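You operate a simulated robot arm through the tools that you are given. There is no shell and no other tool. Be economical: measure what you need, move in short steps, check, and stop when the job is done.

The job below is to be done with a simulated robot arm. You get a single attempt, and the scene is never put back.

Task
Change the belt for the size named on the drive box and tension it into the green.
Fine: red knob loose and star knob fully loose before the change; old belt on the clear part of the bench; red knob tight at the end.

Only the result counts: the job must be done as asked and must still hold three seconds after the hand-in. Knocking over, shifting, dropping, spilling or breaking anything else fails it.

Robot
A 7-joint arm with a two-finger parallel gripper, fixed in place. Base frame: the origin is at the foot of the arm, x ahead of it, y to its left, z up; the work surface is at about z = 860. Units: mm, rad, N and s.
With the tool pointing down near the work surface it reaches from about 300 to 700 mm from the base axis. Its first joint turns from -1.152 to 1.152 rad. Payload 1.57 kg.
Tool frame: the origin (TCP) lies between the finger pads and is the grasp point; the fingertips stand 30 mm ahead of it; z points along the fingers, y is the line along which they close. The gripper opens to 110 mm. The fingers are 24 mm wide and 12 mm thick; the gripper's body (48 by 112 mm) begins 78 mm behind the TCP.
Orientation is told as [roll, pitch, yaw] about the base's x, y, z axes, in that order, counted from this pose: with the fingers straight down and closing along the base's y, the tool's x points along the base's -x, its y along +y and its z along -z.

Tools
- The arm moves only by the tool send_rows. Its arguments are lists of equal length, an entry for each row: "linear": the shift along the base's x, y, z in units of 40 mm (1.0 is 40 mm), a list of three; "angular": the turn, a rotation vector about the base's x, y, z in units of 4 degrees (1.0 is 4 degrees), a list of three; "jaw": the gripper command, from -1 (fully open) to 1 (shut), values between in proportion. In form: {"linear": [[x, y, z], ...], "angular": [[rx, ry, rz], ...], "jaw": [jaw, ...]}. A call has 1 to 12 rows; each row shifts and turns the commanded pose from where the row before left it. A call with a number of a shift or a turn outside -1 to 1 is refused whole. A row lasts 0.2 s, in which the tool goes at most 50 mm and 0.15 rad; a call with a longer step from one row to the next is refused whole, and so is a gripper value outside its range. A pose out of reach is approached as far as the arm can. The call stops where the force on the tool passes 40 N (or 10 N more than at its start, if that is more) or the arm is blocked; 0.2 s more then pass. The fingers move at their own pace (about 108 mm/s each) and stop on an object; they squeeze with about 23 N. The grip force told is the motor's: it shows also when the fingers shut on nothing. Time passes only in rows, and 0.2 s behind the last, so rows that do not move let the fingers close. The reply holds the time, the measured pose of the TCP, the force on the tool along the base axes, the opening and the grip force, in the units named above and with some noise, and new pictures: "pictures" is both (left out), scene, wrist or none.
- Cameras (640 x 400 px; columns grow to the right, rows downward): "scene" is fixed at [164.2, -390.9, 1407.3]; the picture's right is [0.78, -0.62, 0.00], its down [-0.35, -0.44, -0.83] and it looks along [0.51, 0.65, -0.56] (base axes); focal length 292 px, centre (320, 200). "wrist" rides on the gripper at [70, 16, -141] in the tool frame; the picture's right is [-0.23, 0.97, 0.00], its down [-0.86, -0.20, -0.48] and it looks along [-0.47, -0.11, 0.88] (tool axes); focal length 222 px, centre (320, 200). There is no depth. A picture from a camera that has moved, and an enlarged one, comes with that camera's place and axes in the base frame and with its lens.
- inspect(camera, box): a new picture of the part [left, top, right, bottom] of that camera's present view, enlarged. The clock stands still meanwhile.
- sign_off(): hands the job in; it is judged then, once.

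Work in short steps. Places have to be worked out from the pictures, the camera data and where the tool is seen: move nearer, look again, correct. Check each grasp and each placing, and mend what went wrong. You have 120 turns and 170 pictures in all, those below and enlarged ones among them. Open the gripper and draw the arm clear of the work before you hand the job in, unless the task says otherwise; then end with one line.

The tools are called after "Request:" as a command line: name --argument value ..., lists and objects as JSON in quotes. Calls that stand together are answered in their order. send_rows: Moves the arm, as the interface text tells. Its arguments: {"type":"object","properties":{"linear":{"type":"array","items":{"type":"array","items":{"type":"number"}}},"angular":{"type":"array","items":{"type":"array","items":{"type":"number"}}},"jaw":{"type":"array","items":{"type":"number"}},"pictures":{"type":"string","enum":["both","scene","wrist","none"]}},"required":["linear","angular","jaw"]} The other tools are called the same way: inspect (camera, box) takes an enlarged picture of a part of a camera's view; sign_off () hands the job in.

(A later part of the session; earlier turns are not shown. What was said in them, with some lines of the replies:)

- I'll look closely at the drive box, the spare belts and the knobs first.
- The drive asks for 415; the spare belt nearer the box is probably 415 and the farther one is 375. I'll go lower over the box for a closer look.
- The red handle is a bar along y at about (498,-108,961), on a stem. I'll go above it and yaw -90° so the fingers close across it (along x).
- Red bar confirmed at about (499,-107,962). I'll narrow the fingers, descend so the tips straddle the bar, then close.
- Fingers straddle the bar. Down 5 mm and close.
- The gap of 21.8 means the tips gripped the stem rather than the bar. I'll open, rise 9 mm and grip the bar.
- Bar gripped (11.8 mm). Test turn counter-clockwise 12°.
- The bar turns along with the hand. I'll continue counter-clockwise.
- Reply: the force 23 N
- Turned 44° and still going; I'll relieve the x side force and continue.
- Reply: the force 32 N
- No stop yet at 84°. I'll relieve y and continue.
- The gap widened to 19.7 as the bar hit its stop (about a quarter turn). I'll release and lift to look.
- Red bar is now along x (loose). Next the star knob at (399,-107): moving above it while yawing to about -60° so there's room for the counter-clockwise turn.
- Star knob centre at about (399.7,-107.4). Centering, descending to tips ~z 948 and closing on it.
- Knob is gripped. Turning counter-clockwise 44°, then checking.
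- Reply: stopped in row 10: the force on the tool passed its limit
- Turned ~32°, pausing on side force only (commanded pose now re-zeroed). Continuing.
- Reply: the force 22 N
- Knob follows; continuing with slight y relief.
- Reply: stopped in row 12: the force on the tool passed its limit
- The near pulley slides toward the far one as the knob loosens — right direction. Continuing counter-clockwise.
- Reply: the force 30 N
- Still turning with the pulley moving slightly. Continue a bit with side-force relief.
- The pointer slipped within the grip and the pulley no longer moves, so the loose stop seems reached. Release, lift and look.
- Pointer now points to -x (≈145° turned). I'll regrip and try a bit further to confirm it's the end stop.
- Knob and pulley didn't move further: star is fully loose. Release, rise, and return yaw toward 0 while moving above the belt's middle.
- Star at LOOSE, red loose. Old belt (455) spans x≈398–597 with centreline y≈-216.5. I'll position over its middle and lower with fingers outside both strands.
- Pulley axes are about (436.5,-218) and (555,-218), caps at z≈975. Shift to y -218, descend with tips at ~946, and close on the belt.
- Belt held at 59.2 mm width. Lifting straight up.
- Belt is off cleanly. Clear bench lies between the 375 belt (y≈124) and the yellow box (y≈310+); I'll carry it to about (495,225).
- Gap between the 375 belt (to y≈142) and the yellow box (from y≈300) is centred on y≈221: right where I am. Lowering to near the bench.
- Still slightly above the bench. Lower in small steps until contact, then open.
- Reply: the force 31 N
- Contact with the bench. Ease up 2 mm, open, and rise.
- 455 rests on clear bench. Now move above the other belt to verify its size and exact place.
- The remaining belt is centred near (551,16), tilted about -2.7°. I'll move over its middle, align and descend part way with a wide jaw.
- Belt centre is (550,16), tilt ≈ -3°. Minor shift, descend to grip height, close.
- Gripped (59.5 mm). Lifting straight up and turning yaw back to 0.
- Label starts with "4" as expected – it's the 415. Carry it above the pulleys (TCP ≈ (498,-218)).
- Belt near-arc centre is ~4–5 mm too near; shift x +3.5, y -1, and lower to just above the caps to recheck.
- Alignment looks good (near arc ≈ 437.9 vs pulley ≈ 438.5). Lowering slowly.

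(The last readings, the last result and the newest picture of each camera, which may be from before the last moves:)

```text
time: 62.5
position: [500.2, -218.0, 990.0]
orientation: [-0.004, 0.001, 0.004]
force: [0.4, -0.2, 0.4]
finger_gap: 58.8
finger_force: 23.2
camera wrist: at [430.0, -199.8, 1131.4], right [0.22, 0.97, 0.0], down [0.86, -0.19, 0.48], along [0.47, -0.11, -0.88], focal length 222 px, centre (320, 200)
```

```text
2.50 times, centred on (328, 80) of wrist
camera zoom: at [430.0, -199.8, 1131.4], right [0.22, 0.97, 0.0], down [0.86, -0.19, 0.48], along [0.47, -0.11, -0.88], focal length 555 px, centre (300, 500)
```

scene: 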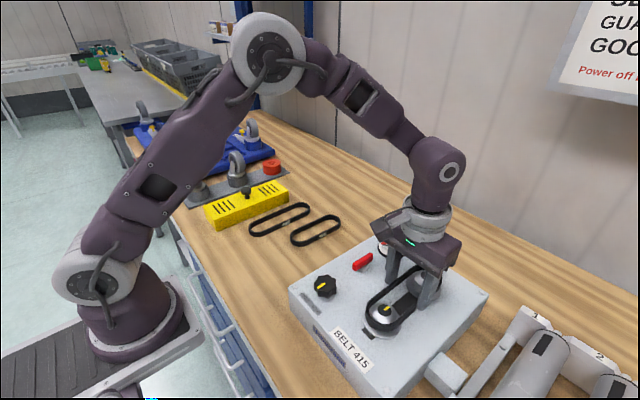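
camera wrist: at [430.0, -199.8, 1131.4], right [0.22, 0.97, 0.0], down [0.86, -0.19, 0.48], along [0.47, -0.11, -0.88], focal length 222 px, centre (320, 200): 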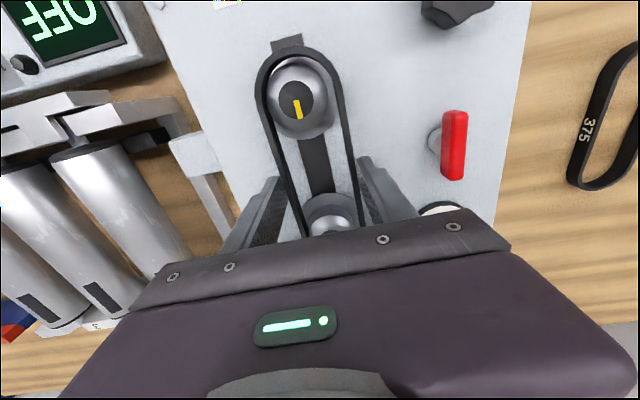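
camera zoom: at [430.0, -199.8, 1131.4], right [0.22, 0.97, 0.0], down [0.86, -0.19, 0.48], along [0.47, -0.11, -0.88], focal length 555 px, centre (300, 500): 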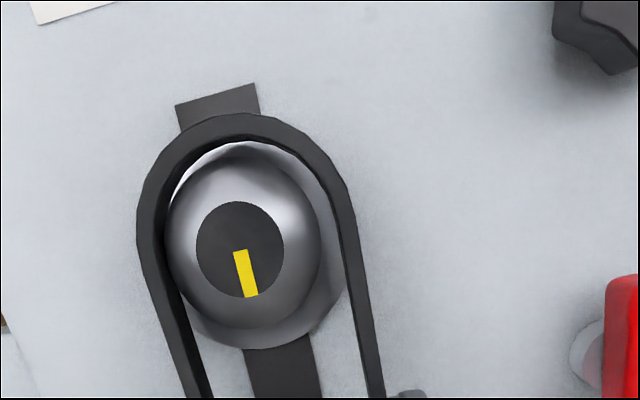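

No contact, both pulleys inside the belt. Continue down to seat height.

Request:
send_rows --linear '[[0, 0, -0.12], [0, 0, -0.12], [0, 0, -0.08], [0, 0, 0]]' --angular '[[0, 0, 0], [0, 0, 0], [0, 0, 0], [0, 0, 0]]' --jaw '[1, 1, 1, 1]'

Request:
inspect --camera "scene" --box '[350, 240, 470, 315]'

Request:
inspect --camera "wrist" --box '[200, 0, 456, 160]'

```text
time: 63.5
position: [500.2, -219.0, 978.9]
orientation: [-0.004, -0.003, 0.005]
force: [-2.1, 4.7, 31.0]
finger_gap: 59.2
finger_force: 22.5
camera wrist: at [430.1, -200.2, 1119.3], right [0.22, 0.97, 0.0], down [0.85, -0.19, 0.48], along [0.47, -0.11, -0.88], focal length 222 px, centre (320, 200)
```

scene: 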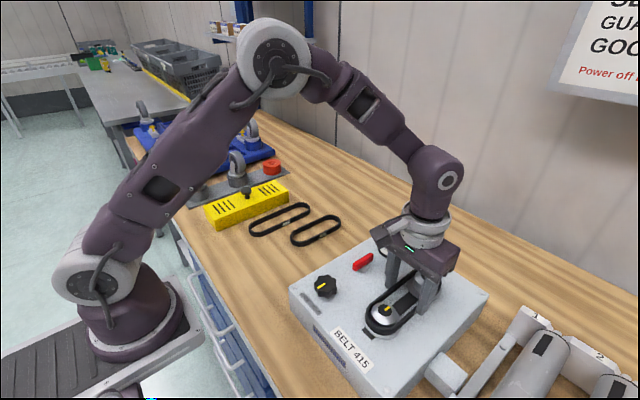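
wrist: 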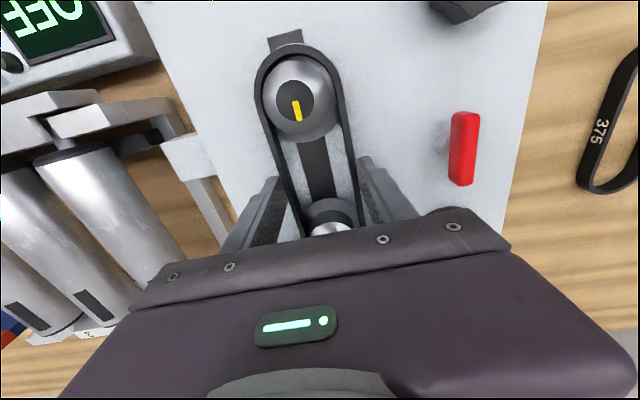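

```text
5.33 times, centred on (410, 278) of scene
camera zoom: at [163.6, -390.6, 1407.5], right [0.78, -0.62, 0.0], down [-0.35, -0.44, -0.83], along [0.51, 0.65, -0.56], focal length 1558 px, centre (-160, -213)
```

zoom: 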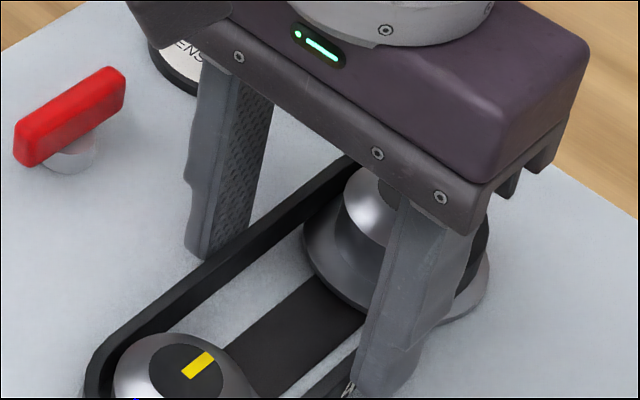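

```text
2.50 times, centred on (328, 80) of wrist
camera zoom: at [430.1, -200.2, 1119.3], right [0.22, 0.97, 0.0], down [0.85, -0.19, 0.48], along [0.47, -0.11, -0.88], focal length 555 px, centre (300, 500)
```

zoom: 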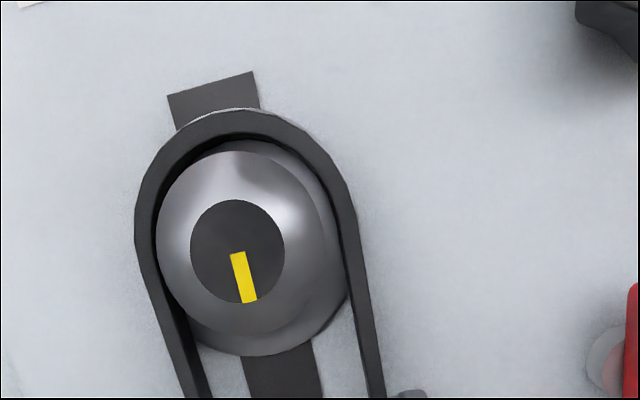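

Contact at TCP 979 matches the seat height of the old belt: seated. Ease, open and rise.

Request:
send_rows --linear '[[0, 0, 0.03], [0, 0, 0], [0, 0, 0], [0, 0, 0.3], [0, 0, 0.9], [0, 0, 0.9]]' --angular '[[0, 0, 0], [0, 0, 0], [0, 0, 0], [0, 0, 0], [0, 0, 0], [0, 0, 0]]' --jaw '[0.5, -0.6, -0.6, -0.6, -0.6, -0.6]'

Request:
inspect --camera "scene" --box '[340, 230, 500, 330]'

Request:
inspect --camera "wrist" --box '[200, 20, 456, 180]'

```text
time: 64.9
position: [499.0, -218.6, 1065.1]
orientation: [-0.004, -0.001, 0.004]
force: [-0.3, -0.1, 0.0]
finger_gap: 88.1
finger_force: 0.0
camera wrist: at [428.2, -200.3, 1205.9], right [0.22, 0.97, 0.0], down [0.86, -0.2, 0.48], along [0.47, -0.11, -0.88], focal length 222 px, centre (320, 200)
```

scene: 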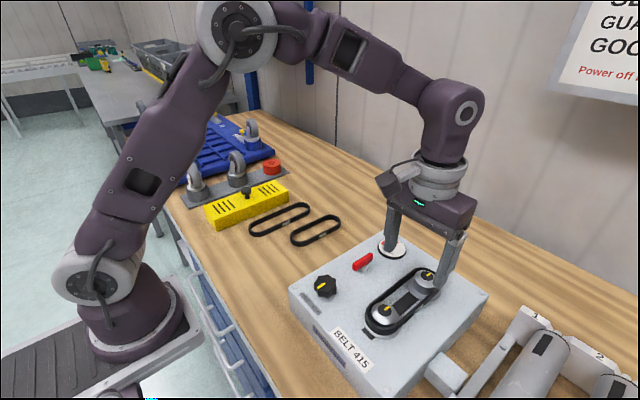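
wrist: 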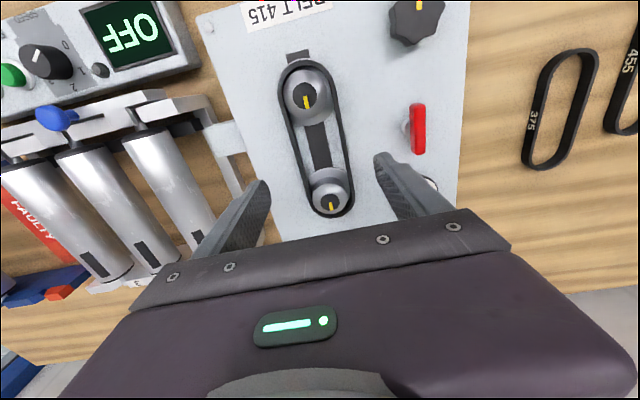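

```text
4.00 times, centred on (420, 280) of scene
camera zoom: at [164.2, -390.9, 1407.3], right [0.78, -0.62, 0.0], down [-0.35, -0.44, -0.83], along [0.51, 0.65, -0.56], focal length 1168 px, centre (-80, -120)
```

zoom: 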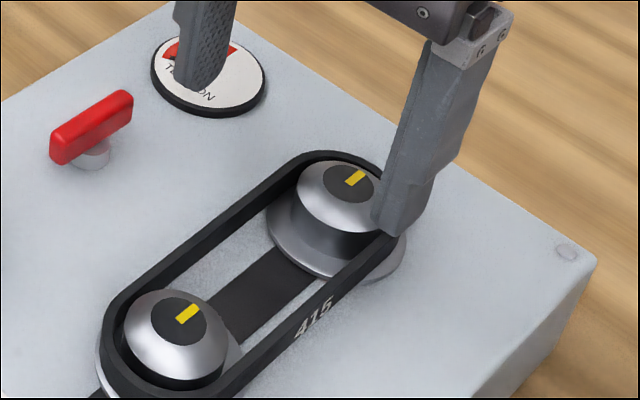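

```text
2.50 times, centred on (328, 100) of wrist
camera zoom: at [428.2, -200.3, 1205.9], right [0.22, 0.97, 0.0], down [0.86, -0.2, 0.48], along [0.47, -0.11, -0.88], focal length 555 px, centre (300, 450)
```

zoom: 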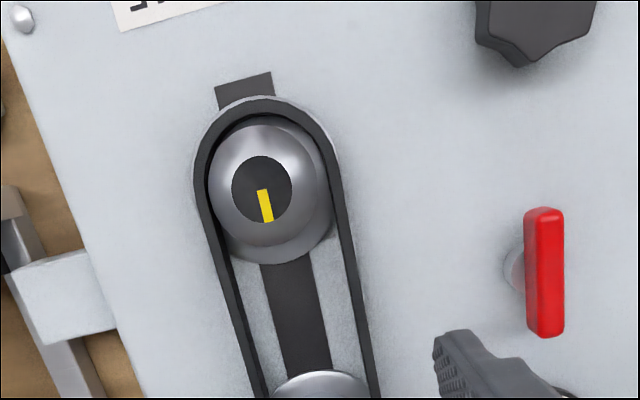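

415 is around both pulleys. Now to the star knob: go above it at yaw ≈ +60° to tighten clockwise.

Request:
send_rows --linear '[[-0.23, 0.25, 0], [-0.23, 0.25, 0], [-0.23, 0.25, 0], [-0.23, 0.25, 0], [-0.23, 0.25, 0], [-0.23, 0.25, 0], [-0.23, 0.25, 0], [-0.22, 0.25, 0], [-0.22, 0.25, 0], [-0.22, 0.25, 0], [-0.22, 0.25, 0], [0, 0, 0]]' --angular '[[0, 0, 1], [0, 0, 1], [0, 0, 1], [0, 0, 1], [0, 0, 1], [0, 0, 1], [0, 0, 1], [0, 0, 1], [0, 0, 1], [0, 0, 1], [0, 0, 1], [0, 0, 1]]' --jaw '[-0.3, -0.3, -0.3, -0.3, -0.3, -0.3, -0.3, -0.3, -0.3, -0.3, -0.3, -0.3]' --pictures "none"

Request:
send_rows --linear '[[0, 0, -0.3], [0, 0, -0.3], [0, 0, -0.2]]' --angular '[[0, 0, 1], [0, 0, 1], [0, 0, 1]]' --jaw '[-0.3, -0.3, -0.3]' --pictures "wrist"

Request:
inspect --camera "scene" --box '[280, 210, 480, 335]'

```text
time: 67.5
position: [402.3, -107.0, 1062.1]
orientation: [-0.005, 0.0, 0.843]
force: [-0.2, -0.2, -0.5]
finger_gap: 71.5
finger_force: 0.0
```

```text
time: 68.3
position: [402.3, -108.3, 1029.4]
orientation: [-0.003, 0.0, 1.051]
force: [0.2, 0.2, 0.4]
finger_gap: 71.6
finger_force: 0.0
camera wrist: at [352.0, -159.4, 1171.5], right [-0.73, 0.68, 0.0], down [0.6, 0.65, 0.48], along [0.33, 0.35, -0.88], focal length 222 px, centre (320, 200)
```

wrist: 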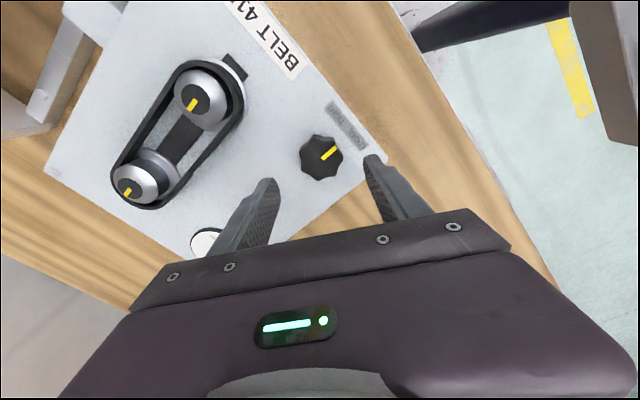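

```text
3.20 times, centred on (380, 272) of scene
camera zoom: at [164.2, -390.9, 1407.3], right [0.78, -0.62, 0.0], down [-0.35, -0.44, -0.83], along [0.51, 0.65, -0.56], focal length 935 px, centre (128, -32)
```

zoom: 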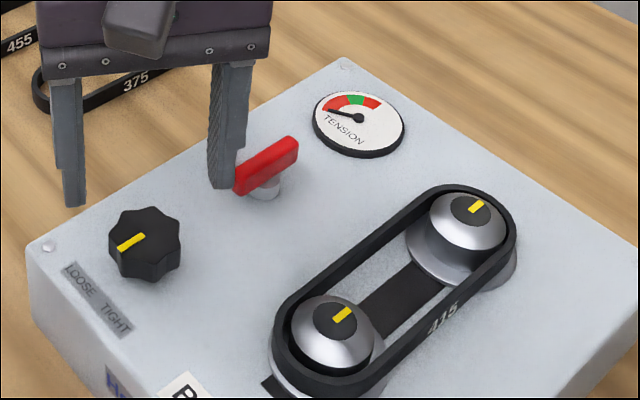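

Center (x -3), descend, and grip the star knob.

Request:
send_rows --linear '[[-0.07, 0, -0.6], [0, 0, -0.67], [0, 0, 0], [0, 0, 0], [0, 0, 0]]' --angular '[[0, 0, 0], [0, 0, 0], [0, 0, 0], [0, 0, 0], [0, 0, 0]]' --jaw '[-0.3, -0.3, 0.5, 1, 1]' --pictures "wrist"

```text
time: 69.5
position: [401.7, -108.1, 979.9]
orientation: [-0.007, 0.001, 1.052]
force: [13.7, -9.7, -7.2]
finger_gap: 43.3
finger_force: 45.1
camera wrist: at [350.7, -158.1, 1120.2], right [-0.73, 0.68, -0.01], down [0.59, 0.64, 0.48], along [0.33, 0.35, -0.88], focal length 222 px, centre (320, 200)
```

wrist: 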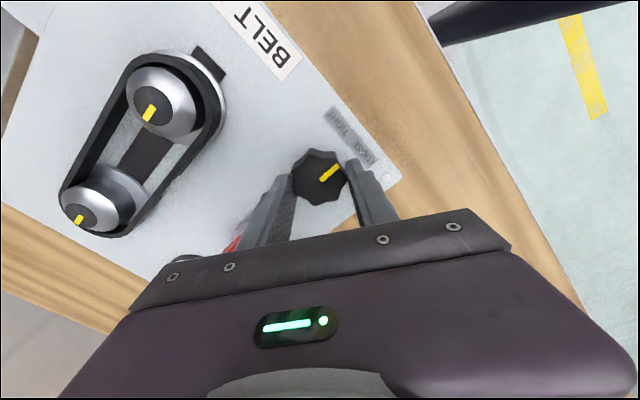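

Gripped. Turn clockwise 28°, and watch the gauge.

Request:
send_rows --linear '[[0.03, -0.02, 0], [0, 0, 0], [0, 0, 0], [0, 0, 0], [0, 0, 0], [0, 0, 0], [0, 0, 0], [0, 0, 0]]' --angular '[[0, 0, -1], [0, 0, -1], [0, 0, -1], [0, 0, -1], [0, 0, -1], [0, 0, -1], [0, 0, -1], [0, 0, 0]]' --jaw '[1, 1, 1, 1, 1, 1, 1, 1]' --pictures "none"

Request:
inspect --camera "scene" --box '[280, 210, 480, 335]'

```text
time: 71.3
position: [401.0, -108.8, 979.6]
orientation: [-0.005, -0.003, 0.563]
force: [26.6, 13.1, -10.0]
finger_gap: 43.4
finger_force: 45.1
```

```text
3.20 times, centred on (380, 272) of scene
camera zoom: at [165.1, -390.6, 1407.3], right [0.78, -0.62, 0.0], down [-0.35, -0.44, -0.82], along [0.51, 0.65, -0.57], focal length 935 px, centre (128, -32)
```

zoom: 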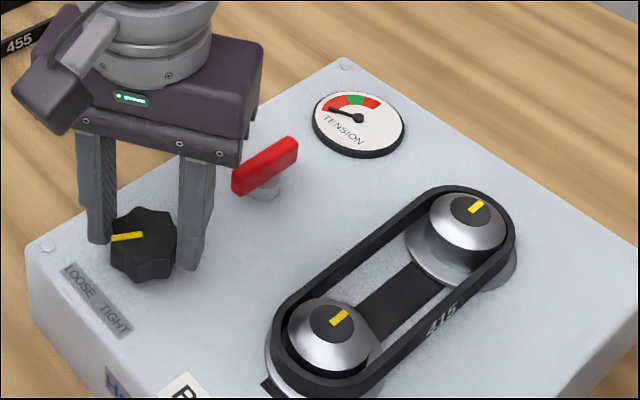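

Knob turns; the gauge barely lifts yet. Continue 20° more with relief.

Request:
send_rows --linear '[[0.03, 0.02, 0], [0, 0, 0], [0, 0, 0], [0, 0, 0], [0, 0, 0], [0, 0, 0], [0, 0, 0]]' --angular '[[0, 0, 0], [0, 0, -1], [0, 0, -1], [0, 0, -1], [0, 0, -1], [0, 0, -1], [0, 0, 0]]' --jaw '[1, 1, 1, 1, 1, 1, 1]' --pictures "none"

Request:
inspect --camera "scene" --box '[280, 210, 480, 335]'

```text
time: 72.9
position: [401.0, -108.5, 978.7]
orientation: [-0.006, -0.002, 0.211]
force: [23.2, -10.2, 5.3]
finger_gap: 43.4
finger_force: 45.0
```

```text
3.20 times, centred on (380, 272) of scene
camera zoom: at [164.8, -391.2, 1407.2], right [0.78, -0.62, 0.0], down [-0.35, -0.44, -0.83], along [0.51, 0.65, -0.56], focal length 935 px, centre (128, -32)
```

zoom: 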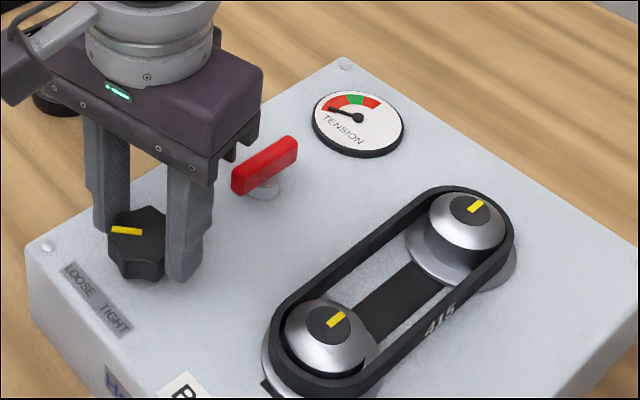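

Needle rising slightly; pulley sliding out. Continue 28°.

Request:
send_rows --linear '[[0.03, -0.02, 0], [0, 0, 0], [0, 0, 0], [0, 0, 0], [0, 0, 0], [0, 0, 0], [0, 0, 0], [0, 0, 0], [0, 0, 0]]' --angular '[[0, 0, 0], [0, 0, -1], [0, 0, -1], [0, 0, -1], [0, 0, -1], [0, 0, -1], [0, 0, -1], [0, 0, -1], [0, 0, 0]]' --jaw '[1, 1, 1, 1, 1, 1, 1, 1, 1]' --pictures "none"

Request:
inspect --camera "scene" --box '[280, 210, 480, 335]'

```text
time: 74.9
position: [401.3, -110.4, 978.5]
orientation: [-0.005, 0.001, -0.278]
force: [-3.7, -33.1, 2.5]
finger_gap: 43.2
finger_force: 45.5
```

```text
3.20 times, centred on (380, 272) of scene
camera zoom: at [164.0, -391.8, 1407.1], right [0.78, -0.62, 0.0], down [-0.35, -0.44, -0.83], along [0.51, 0.65, -0.56], focal length 935 px, centre (128, -32)
```

zoom: 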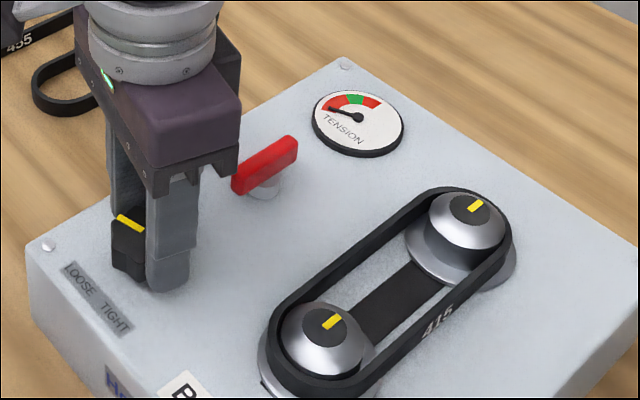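

Still slack; continue 20° with y relief.

Request:
send_rows --linear '[[0, -0.06, 0], [0, 0, 0], [0, 0, 0], [0, 0, 0], [0, 0, 0], [0, 0, 0], [0, 0, 0]]' --angular '[[0, 0, 0], [0, 0, -1], [0, 0, -1], [0, 0, -1], [0, 0, -1], [0, 0, -1], [0, 0, 0]]' --jaw '[1, 1, 1, 1, 1, 1, 1]' --pictures "none"

Request:
inspect --camera "scene" --box '[360, 220, 440, 270]'

```text
time: 76.5
position: [402.3, -110.2, 978.9]
orientation: [-0.003, 0.002, -0.625]
force: [-11.2, -4.3, 20.0]
finger_gap: 43.1
finger_force: 44.7
```

```text
8.00 times, centred on (400, 245) of scene
camera zoom: at [163.7, -391.0, 1407.4], right [0.78, -0.62, 0.0], down [-0.35, -0.44, -0.83], along [0.51, 0.65, -0.56], focal length 2337 px, centre (-320, -160)
```

zoom: 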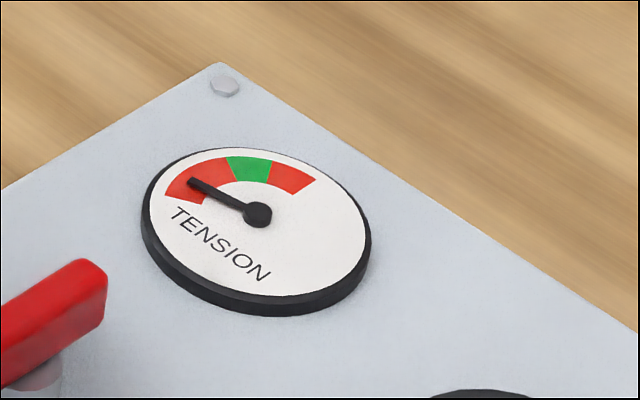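

Needle has started to rise. Continue 16°.

Request:
send_rows --linear '[[-0.02, 0, 0], [0, 0, 0], [0, 0, 0], [0, 0, 0], [0, 0, 0]]' --angular '[[0, 0, -1], [0, 0, -1], [0, 0, -1], [0, 0, -1], [0, 0, 0]]' --jaw '[1, 1, 1, 1, 1]' --pictures "none"

Request:
inspect --camera "scene" --box '[360, 220, 440, 270]'

Request:
inspect --camera "wrist" --box '[160, 50, 480, 250]'

```text
time: 77.7
position: [402.7, -111.8, 978.3]
orientation: [-0.001, 0.001, -0.907]
force: [-4.6, -2.3, 14.7]
finger_gap: 42.9
finger_force: 44.5
```

```text
8.00 times, centred on (400, 245) of scene
camera zoom: at [163.9, -390.9, 1407.4], right [0.78, -0.62, 0.0], down [-0.35, -0.44, -0.83], along [0.51, 0.65, -0.56], focal length 2337 px, centre (-320, -160)
```

zoom: 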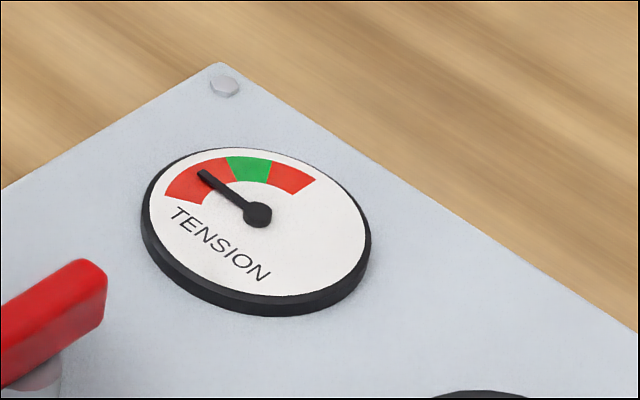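

```text
2.00 times, centred on (320, 150) of wrist
camera zoom: at [370.8, -45.1, 1120.8], right [0.91, 0.42, 0.0], down [0.37, -0.79, 0.48], along [0.2, -0.44, -0.88], focal length 444 px, centre (320, 300)
```

zoom: 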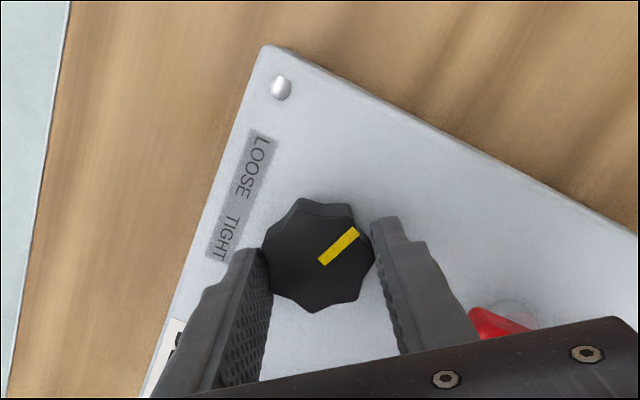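

Needle climbs; continue 20°.

Request:
send_rows --linear '[[0, 0.01, 0], [0, 0, 0], [0, 0, 0], [0, 0, 0], [0, 0, 0], [0, 0, 0]]' --angular '[[0, 0, -1], [0, 0, -1], [0, 0, -1], [0, 0, -1], [0, 0, -1], [0, 0, 0]]' --jaw '[1, 1, 1, 1, 1, 1]' --pictures "none"

Request:
inspect --camera "scene" --box '[360, 220, 440, 270]'

```text
time: 79.1
position: [400.4, -111.8, 979.3]
orientation: [-0.003, 0.001, -1.256]
force: [-3.3, -13.2, -8.2]
finger_gap: 43.0
finger_force: 45.1
```

```text
8.00 times, centred on (400, 245) of scene
camera zoom: at [164.2, -391.3, 1407.2], right [0.78, -0.62, 0.0], down [-0.35, -0.44, -0.83], along [0.51, 0.65, -0.56], focal length 2337 px, centre (-320, -160)
```

zoom: 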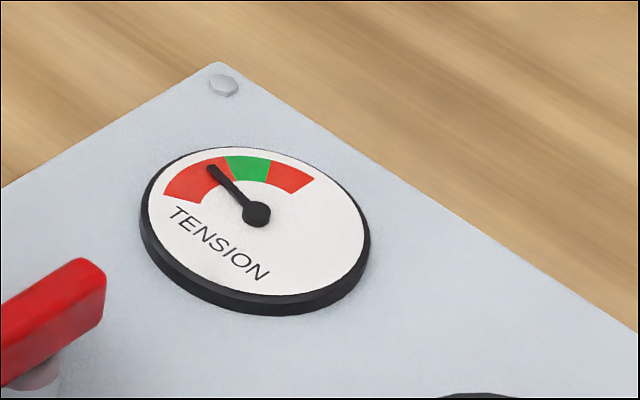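

Close to green. Another 20°.

Request:
send_rows --linear '[[0, -0.02, 0], [0, 0, 0], [0, 0, 0], [0, 0, 0], [0, 0, 0], [0, 0, 0]]' --angular '[[0, 0, -1], [0, 0, -1], [0, 0, -1], [0, 0, -1], [0, 0, -1], [0, 0, 0]]' --jaw '[1, 1, 1, 1, 1, 1]' --pictures "none"

Request:
inspect --camera "scene" --box '[360, 220, 440, 270]'

Request:
inspect --camera "wrist" --box '[160, 50, 480, 250]'

```text
time: 80.5
position: [400.7, -111.9, 980.0]
orientation: [-0.005, 0.001, -1.603]
force: [-9.0, -19.6, -30.2]
finger_gap: 43.3
finger_force: 44.9
```

```text
8.00 times, centred on (400, 245) of scene
camera zoom: at [164.3, -391.6, 1407.1], right [0.78, -0.62, 0.0], down [-0.35, -0.44, -0.83], along [0.51, 0.65, -0.56], focal length 2337 px, centre (-320, -160)
```

zoom: 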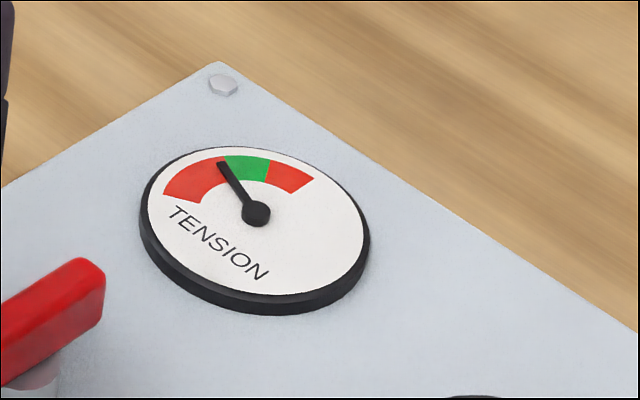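

```text
2.00 times, centred on (320, 150) of wrist
camera zoom: at [419.0, -41.7, 1121.5], right [0.97, -0.26, -0.01], down [-0.23, -0.85, 0.48], along [-0.13, -0.46, -0.88], focal length 444 px, centre (320, 300)
```

zoom: 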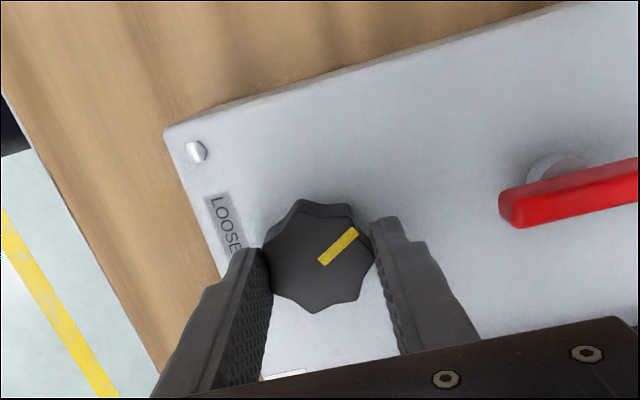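

Needle at the green's edge. Another 20°, easing z.

Request:
send_rows --linear '[[0, -0.02, -0.04], [0, 0, 0], [0, 0, 0], [0, 0, 0], [0, 0, 0], [0, 0, 0]]' --angular '[[0, 0, 0], [0, 0, -1], [0, 0, -1], [0, 0, -1], [0, 0, -1], [0, 0, -1]]' --jaw '[1, 1, 1, 1, 1, 1]' --pictures "none"

Request:
inspect --camera "scene" --box '[360, 220, 440, 270]'

```text
time: 81.9
position: [400.9, -111.6, 978.7]
orientation: [-0.006, 0.002, -1.951]
force: [-16.5, 5.0, 9.7]
finger_gap: 42.8
finger_force: 45.6
```

```text
8.00 times, centred on (400, 245) of scene
camera zoom: at [163.6, -390.8, 1407.4], right [0.78, -0.62, 0.0], down [-0.35, -0.44, -0.83], along [0.51, 0.65, -0.56], focal length 2337 px, centre (-320, -160)
```

zoom: 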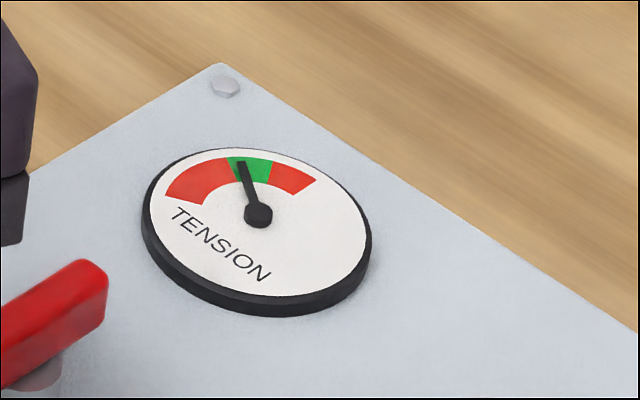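

In the green, just left of its middle. A final 5°.

Request:
send_rows --linear '[[0, 0, 0], [0, 0, 0], [0, 0, 0]]' --angular '[[0, 0, -0.6], [0, 0, -0.6], [0, 0, 0]]' --jaw '[1, 1, 1]' --pictures "none"

Request:
inspect --camera "scene" --box '[360, 220, 440, 270]'

```text
time: 82.7
position: [401.0, -111.6, 978.6]
orientation: [-0.007, 0.0, -2.034]
force: [-20.9, 10.6, -3.5]
finger_gap: 42.7
finger_force: 44.6
```

```text
8.00 times, centred on (400, 245) of scene
camera zoom: at [163.7, -390.7, 1407.5], right [0.78, -0.62, 0.0], down [-0.35, -0.44, -0.83], along [0.51, 0.65, -0.56], focal length 2337 px, centre (-320, -160)
```

zoom: 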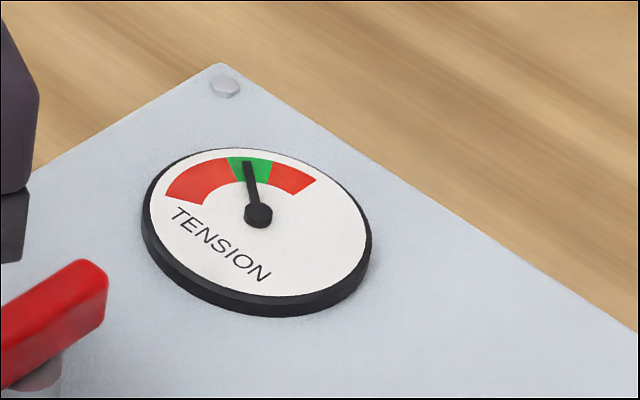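

Needle is centred in green. Release the star and lift, then check it holds.

Request:
send_rows --linear '[[0, 0, 0], [0, 0, 0], [0, 0, 0.7], [0, 0, 1], [0, 0, 0.6]]' --angular '[[0, 0, 0], [0, 0, 0], [0, 0, 0], [0, 0, 1], [0, 0, 1]]' --jaw '[-0.3, -0.3, -0.3, -0.3, -0.3]' --pictures "none"

Request:
inspect --camera "scene" --box '[280, 210, 480, 335]'

```text
time: 83.9
position: [400.2, -112.5, 1068.4]
orientation: [-0.003, 0.001, -1.893]
force: [-0.3, -0.5, -0.2]
finger_gap: 71.6
finger_force: 0.0
```

```text
3.20 times, centred on (380, 272) of scene
camera zoom: at [164.2, -390.9, 1407.3], right [0.78, -0.62, 0.0], down [-0.35, -0.44, -0.83], along [0.51, 0.65, -0.56], focal length 935 px, centre (128, -32)
```

zoom: 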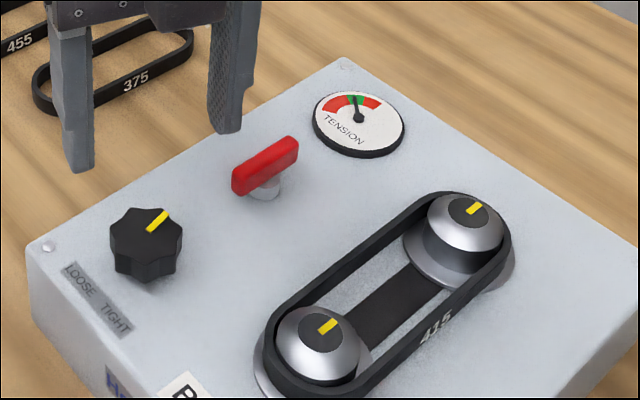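

Tension holds. Now to the red bar: move to (498,-108) with yaw back to 0, staying high.

Request:
send_rows --linear '[[0.2, 0, 0], [0.2, 0, 0], [0.2, 0, 0], [0.2, 0, 0], [0.2, 0, 0], [0.2, 0, 0], [0.2, 0, 0], [0.2, 0, 0], [0.2, 0, 0], [0.2, 0, 0], [0.2, 0, 0], [0.25, 0.1, 0]]' --angular '[[0, 0, 1], [0, 0, 1], [0, 0, 1], [0, 0, 1], [0, 0, 1], [0, 0, 1], [0, 0, 1], [0, 0, 1], [0, 0, 1], [0, 0, 1], [0, 0, 1], [0, 0, 1]]' --jaw '[-0.3, -0.3, -0.3, -0.3, -0.3, -0.3, -0.3, -0.3, -0.3, -0.3, -0.3, -0.3]' --pictures "none"

Request:
send_rows --linear '[[0, 0, 0], [0, 0, 0], [0, 0, 0], [0, 0, 0], [0, 0, 0], [0, 0, 0], [0, 0, 0], [0, 0, 0], [0, 0, 0], [0, 0, 0], [0, 0, 0], [0, 0, 0]]' --angular '[[0, 0, 1], [0, 0, 1], [0, 0, 1], [0, 0, 1], [0, 0, 1], [0, 0, 1], [0, 0, 1], [0, 0, 1], [0, 0, 1], [0, 0, 1], [0, 0, 1], [0, 0, 1]]' --jaw '[-0.3, -0.3, -0.3, -0.3, -0.3, -0.3, -0.3, -0.3, -0.3, -0.3, -0.3, -0.3]' --pictures "none"

Request:
send_rows --linear '[[0, 0, 0], [0, 0, 0], [0, 0, 0]]' --angular '[[0, 0, 1], [0, 0, 1], [0, 0, 1]]' --jaw '[-0.3, -0.3, -0.3]' --pictures "wrist"

Request:
inspect --camera "wrist" --box '[200, 80, 456, 240]'

```text
time: 86.5
position: [498.9, -107.6, 1070.1]
orientation: [-0.003, 0.0, -1.054]
force: [0.5, -0.4, 0.6]
finger_gap: 71.6
finger_force: 0.0
```

```text
time: 89.1
position: [499.5, -108.8, 1069.8]
orientation: [-0.002, -0.001, -0.219]
force: [0.1, -0.1, 0.0]
finger_gap: 71.7
finger_force: 0.0
```

```text
time: 89.9
position: [499.2, -108.8, 1070.8]
orientation: [-0.004, 0.0, -0.008]
force: [-0.7, 1.1, 0.2]
finger_gap: 71.5
finger_force: 0.1
camera wrist: at [428.9, -89.9, 1211.6], right [0.24, 0.97, 0.0], down [0.85, -0.2, 0.48], along [0.46, -0.12, -0.88], focal length 222 px, centre (320, 200)
```

wrist: 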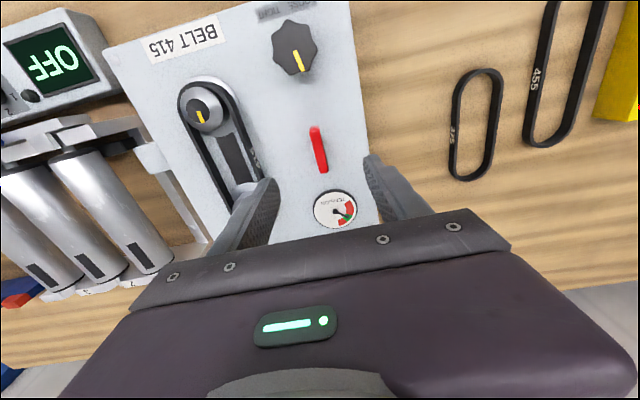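

```text
2.50 times, centred on (328, 160) of wrist
camera zoom: at [428.9, -89.9, 1211.6], right [0.24, 0.97, 0.0], down [0.85, -0.2, 0.48], along [0.46, -0.12, -0.88], focal length 555 px, centre (300, 300)
```

zoom: 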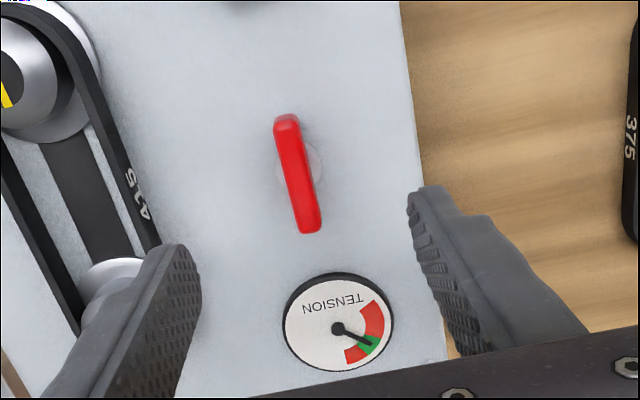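

Bar lies along x, centred (496.5,-109). Descend and grip it across y.

Request:
send_rows --linear '[[-0.06, 0, -0.7], [0, 0, -0.7], [0, 0, -0.74], [0, 0, 0], [0, 0, 0], [0, 0, 0]]' --angular '[[0, 0, 0], [0, 0, 0], [0, 0, 0], [0, 0, 0], [0, 0, 0], [0, 0, 0]]' --jaw '[0.1, 0.1, 0.1, 1, 1, 1]' --pictures "wrist"

```text
time: 91.3
position: [496.8, -110.4, 983.4]
orientation: [-0.004, 0.0, -0.011]
force: [0.0, 3.0, -4.5]
finger_gap: 11.9
finger_force: 29.3
camera wrist: at [426.2, -91.3, 1125.8], right [0.24, 0.97, 0.0], down [0.85, -0.21, 0.48], along [0.46, -0.12, -0.88], focal length 222 px, centre (320, 200)
```

wrist: 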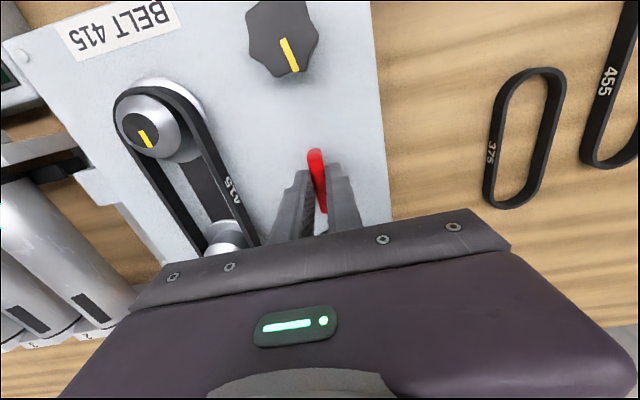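

Gripped (11.9). Turn clockwise in steps.

Request:
send_rows --linear '[[0, 0, 0], [0, 0, 0], [0, 0, 0], [0, 0, 0], [0, 0, 0], [0, 0, 0], [0, 0, 0], [0, 0, 0], [0, 0, 0], [0, 0, 0], [0, 0, 0]]' --angular '[[0, 0, -1], [0, 0, -1], [0, 0, -1], [0, 0, -1], [0, 0, -1], [0, 0, -1], [0, 0, -1], [0, 0, -1], [0, 0, -1], [0, 0, -1], [0, 0, -1]]' --jaw '[1, 1, 1, 1, 1, 1, 1, 1, 1, 1, 1]' --pictures "none"

```text
time: 93.7
position: [498.3, -108.1, 983.7]
orientation: [-0.002, 0.0, -0.779]
force: [3.9, 19.3, 0.0]
finger_gap: 11.8
finger_force: 29.0
```

Following freely at 45°. Continue to ~-90°.

Request:
send_rows --linear '[[0, 0.03, 0], [0, 0, 0], [0, 0, 0], [0, 0, 0], [0, 0, 0], [0, 0, 0], [0, 0, 0], [0, 0, 0], [0, 0, 0], [0, 0, 0], [0, 0, 0]]' --angular '[[0, 0, -1], [0, 0, -1], [0, 0, -1], [0, 0, -1], [0, 0, -1], [0, 0, -1], [0, 0, -1], [0, 0, -1], [0, 0, -1], [0, 0, -1], [0, 0, -1]]' --jaw '[1, 1, 1, 1, 1, 1, 1, 1, 1, 1, 1]' --pictures "none"

Request:
inspect --camera "scene" --box '[320, 210, 480, 310]'

```text
time: 95.7
position: [499.5, -105.7, 984.6]
orientation: [0.002, 0.002, -1.4]
force: [6.1, 1.8, -7.9]
finger_gap: 11.6
finger_force: 29.0
stopped in row 10: the force on the tool passed its limit (the readings are from after the stop); the commanded pose is now the measured one
```

```text
4.00 times, centred on (400, 260) of scene
camera zoom: at [164.4, -390.9, 1407.3], right [0.78, -0.62, 0.0], down [-0.35, -0.44, -0.83], along [0.51, 0.65, -0.56], focal length 1168 px, centre (0, -40)
```

zoom: 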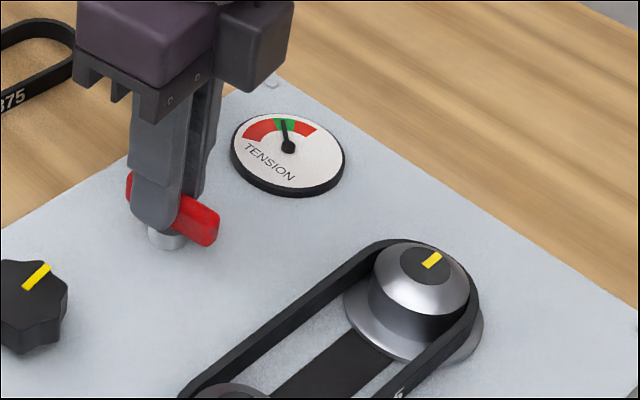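

Only a side-force stop; commanded pose is re-zeroed. Continue until it hits the tight stop.

Request:
send_rows --linear '[[0, 0, 0], [0, 0, 0], [0, 0, 0], [0, 0, 0], [0, 0, 0], [0, 0, 0], [0, 0, 0]]' --angular '[[0, 0, -1], [0, 0, -1], [0, 0, -1], [0, 0, -1], [0, 0, -1], [0, 0, -1], [0, 0, 0]]' --jaw '[1, 1, 1, 1, 1, 1, 1]' --pictures "wrist"

```text
time: 97.3
position: [500.4, -107.5, 984.9]
orientation: [0.003, 0.0, -1.822]
force: [20.6, 6.9, 3.1]
finger_gap: 18.0
finger_force: 32.9
camera wrist: at [531.5, -42.4, 1126.3], right [0.89, -0.46, 0.0], down [-0.41, -0.78, 0.48], along [-0.22, -0.42, -0.88], focal length 222 px, centre (320, 200)
```

wrist: 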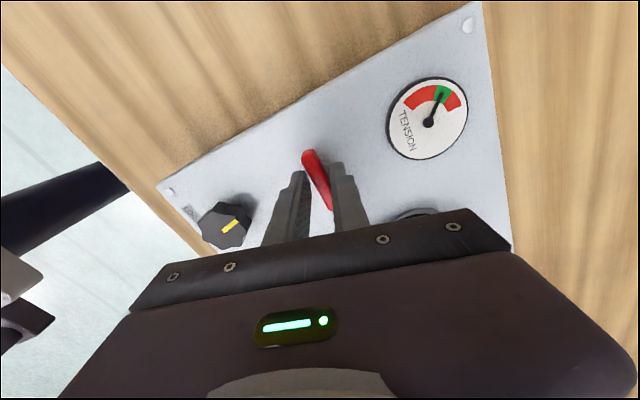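

The bar hit the tight stop (gap spread to 18). Release, lift clear and check everything.

Request:
send_rows --linear '[[0, 0, 0], [0, 0, 0], [0, 0, 0.7], [0, 0, 1], [-0.5, 0.5, 1], [-0.8, 0.8, 1], [-0.8, 0.8, 0.5]]' --angular '[[0, 0, 0], [0, 0, 0], [0, 0, 0], [0, 0, 1], [0, 0, 1], [0, 0, 1], [0, 0, 1]]' --jaw '[0, 0, 0, 0, -0.5, -1, -1]'

Request:
inspect --camera "scene" --box '[280, 210, 480, 335]'

Request:
inspect --camera "scene" --box '[360, 220, 440, 270]'

```text
refused: row 6 steps farther than a row can; nothing moved
```

```text
3.20 times, centred on (380, 272) of scene
camera zoom: at [164.7, -390.7, 1407.3], right [0.78, -0.62, 0.0], down [-0.35, -0.44, -0.83], along [0.51, 0.65, -0.56], focal length 935 px, centre (128, -32)
```

zoom: 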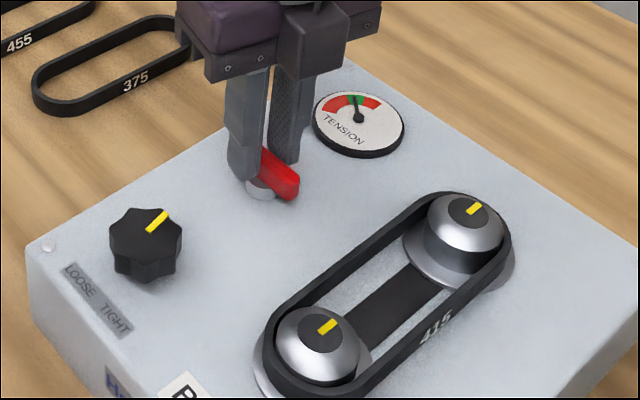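

```text
8.00 times, centred on (400, 245) of scene
camera zoom: at [164.7, -390.7, 1407.3], right [0.78, -0.62, 0.0], down [-0.35, -0.44, -0.83], along [0.51, 0.65, -0.56], focal length 2337 px, centre (-320, -160)
```

zoom: 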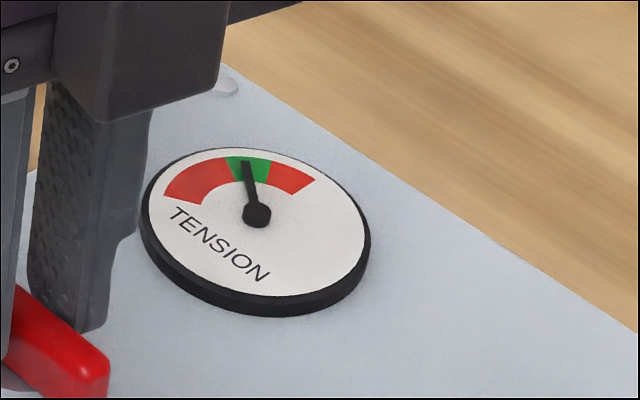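

That move was refused for a too-long row; same retreat with smaller steps.

Request:
send_rows --linear '[[0, 0, 0], [0, 0, 0], [0, 0, 0.7], [0, 0, 1], [0, 0, 1], [-0.4, 0.4, 0.8], [-0.5, 0.5, 0.8], [-0.5, 0.5, 0.5]]' --angular '[[0, 0, 0], [0, 0, 0], [0, 0, 0], [0, 0, 0], [0, 0, 1], [0, 0, 1], [0, 0, 1], [0, 0, 1]]' --jaw '[0, 0, 0, 0, -0.5, -1, -1, -1]'

Request:
inspect --camera "scene" --box '[280, 210, 480, 335]'

Request:
inspect --camera "scene" --box '[360, 220, 440, 270]'

```text
time: 99.1
position: [441.7, -51.7, 1176.1]
orientation: [0.001, 0.0, -1.538]
force: [0.0, 1.1, -0.1]
finger_gap: 109.8
finger_force: 0.0
camera wrist: at [455.1, 20.7, 1318.5], right [0.98, -0.2, 0.0], down [-0.17, -0.86, 0.48], along [-0.09, -0.47, -0.88], focal length 222 px, centre (320, 200)
```

scene: 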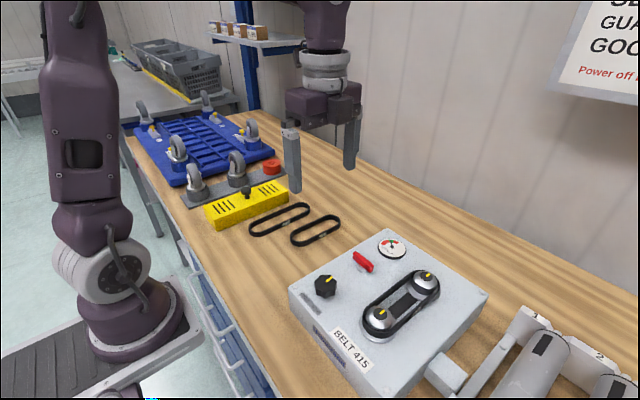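
wrist: 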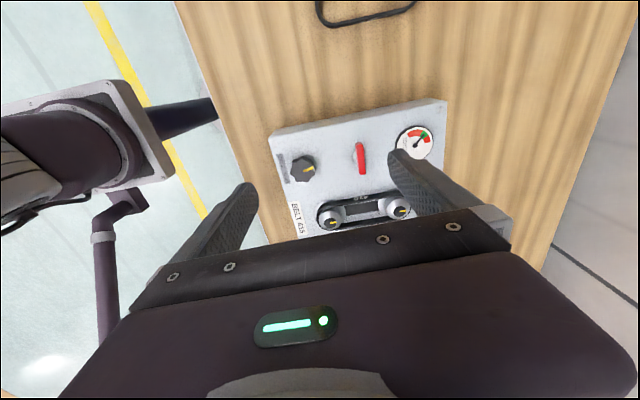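

```text
3.20 times, centred on (380, 272) of scene
camera zoom: at [164.2, -390.9, 1407.3], right [0.78, -0.62, 0.0], down [-0.35, -0.44, -0.83], along [0.51, 0.65, -0.56], focal length 935 px, centre (128, -32)
```

zoom: 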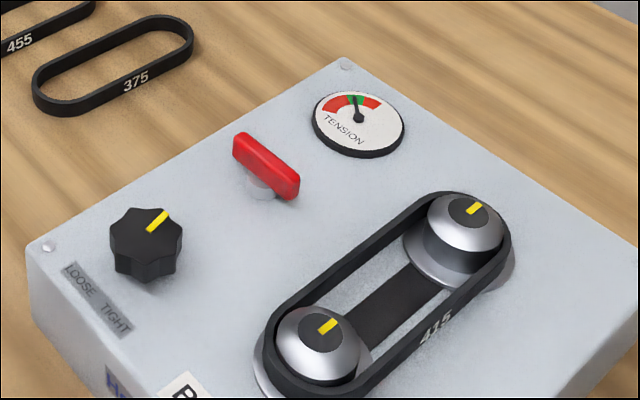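

```text
8.00 times, centred on (400, 245) of scene
camera zoom: at [164.2, -390.9, 1407.3], right [0.78, -0.62, 0.0], down [-0.35, -0.44, -0.83], along [0.51, 0.65, -0.56], focal length 2337 px, centre (-320, -160)
```

zoom: 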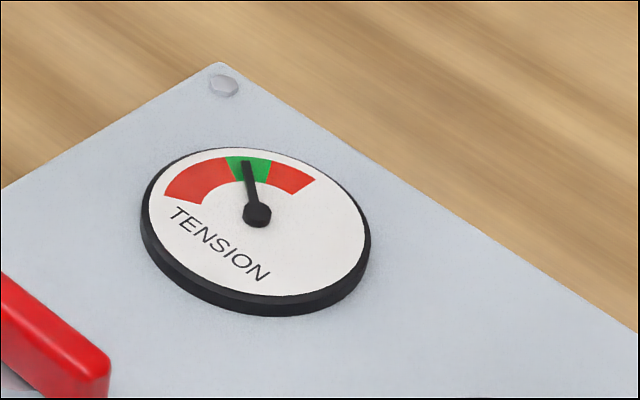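

The needle is centred in green, the red knob is back at its tight stop, 415 is fitted, 455 lies on clear bench, and the arm is clear. Handing in.

Request:
sign_off

```text
The job is handed in.
```

The 415 belt is on the pulleys with the tension needle in the middle of the green. The red knob is tight, the old 455 belt lies on the clear bench, and the job is handed in.
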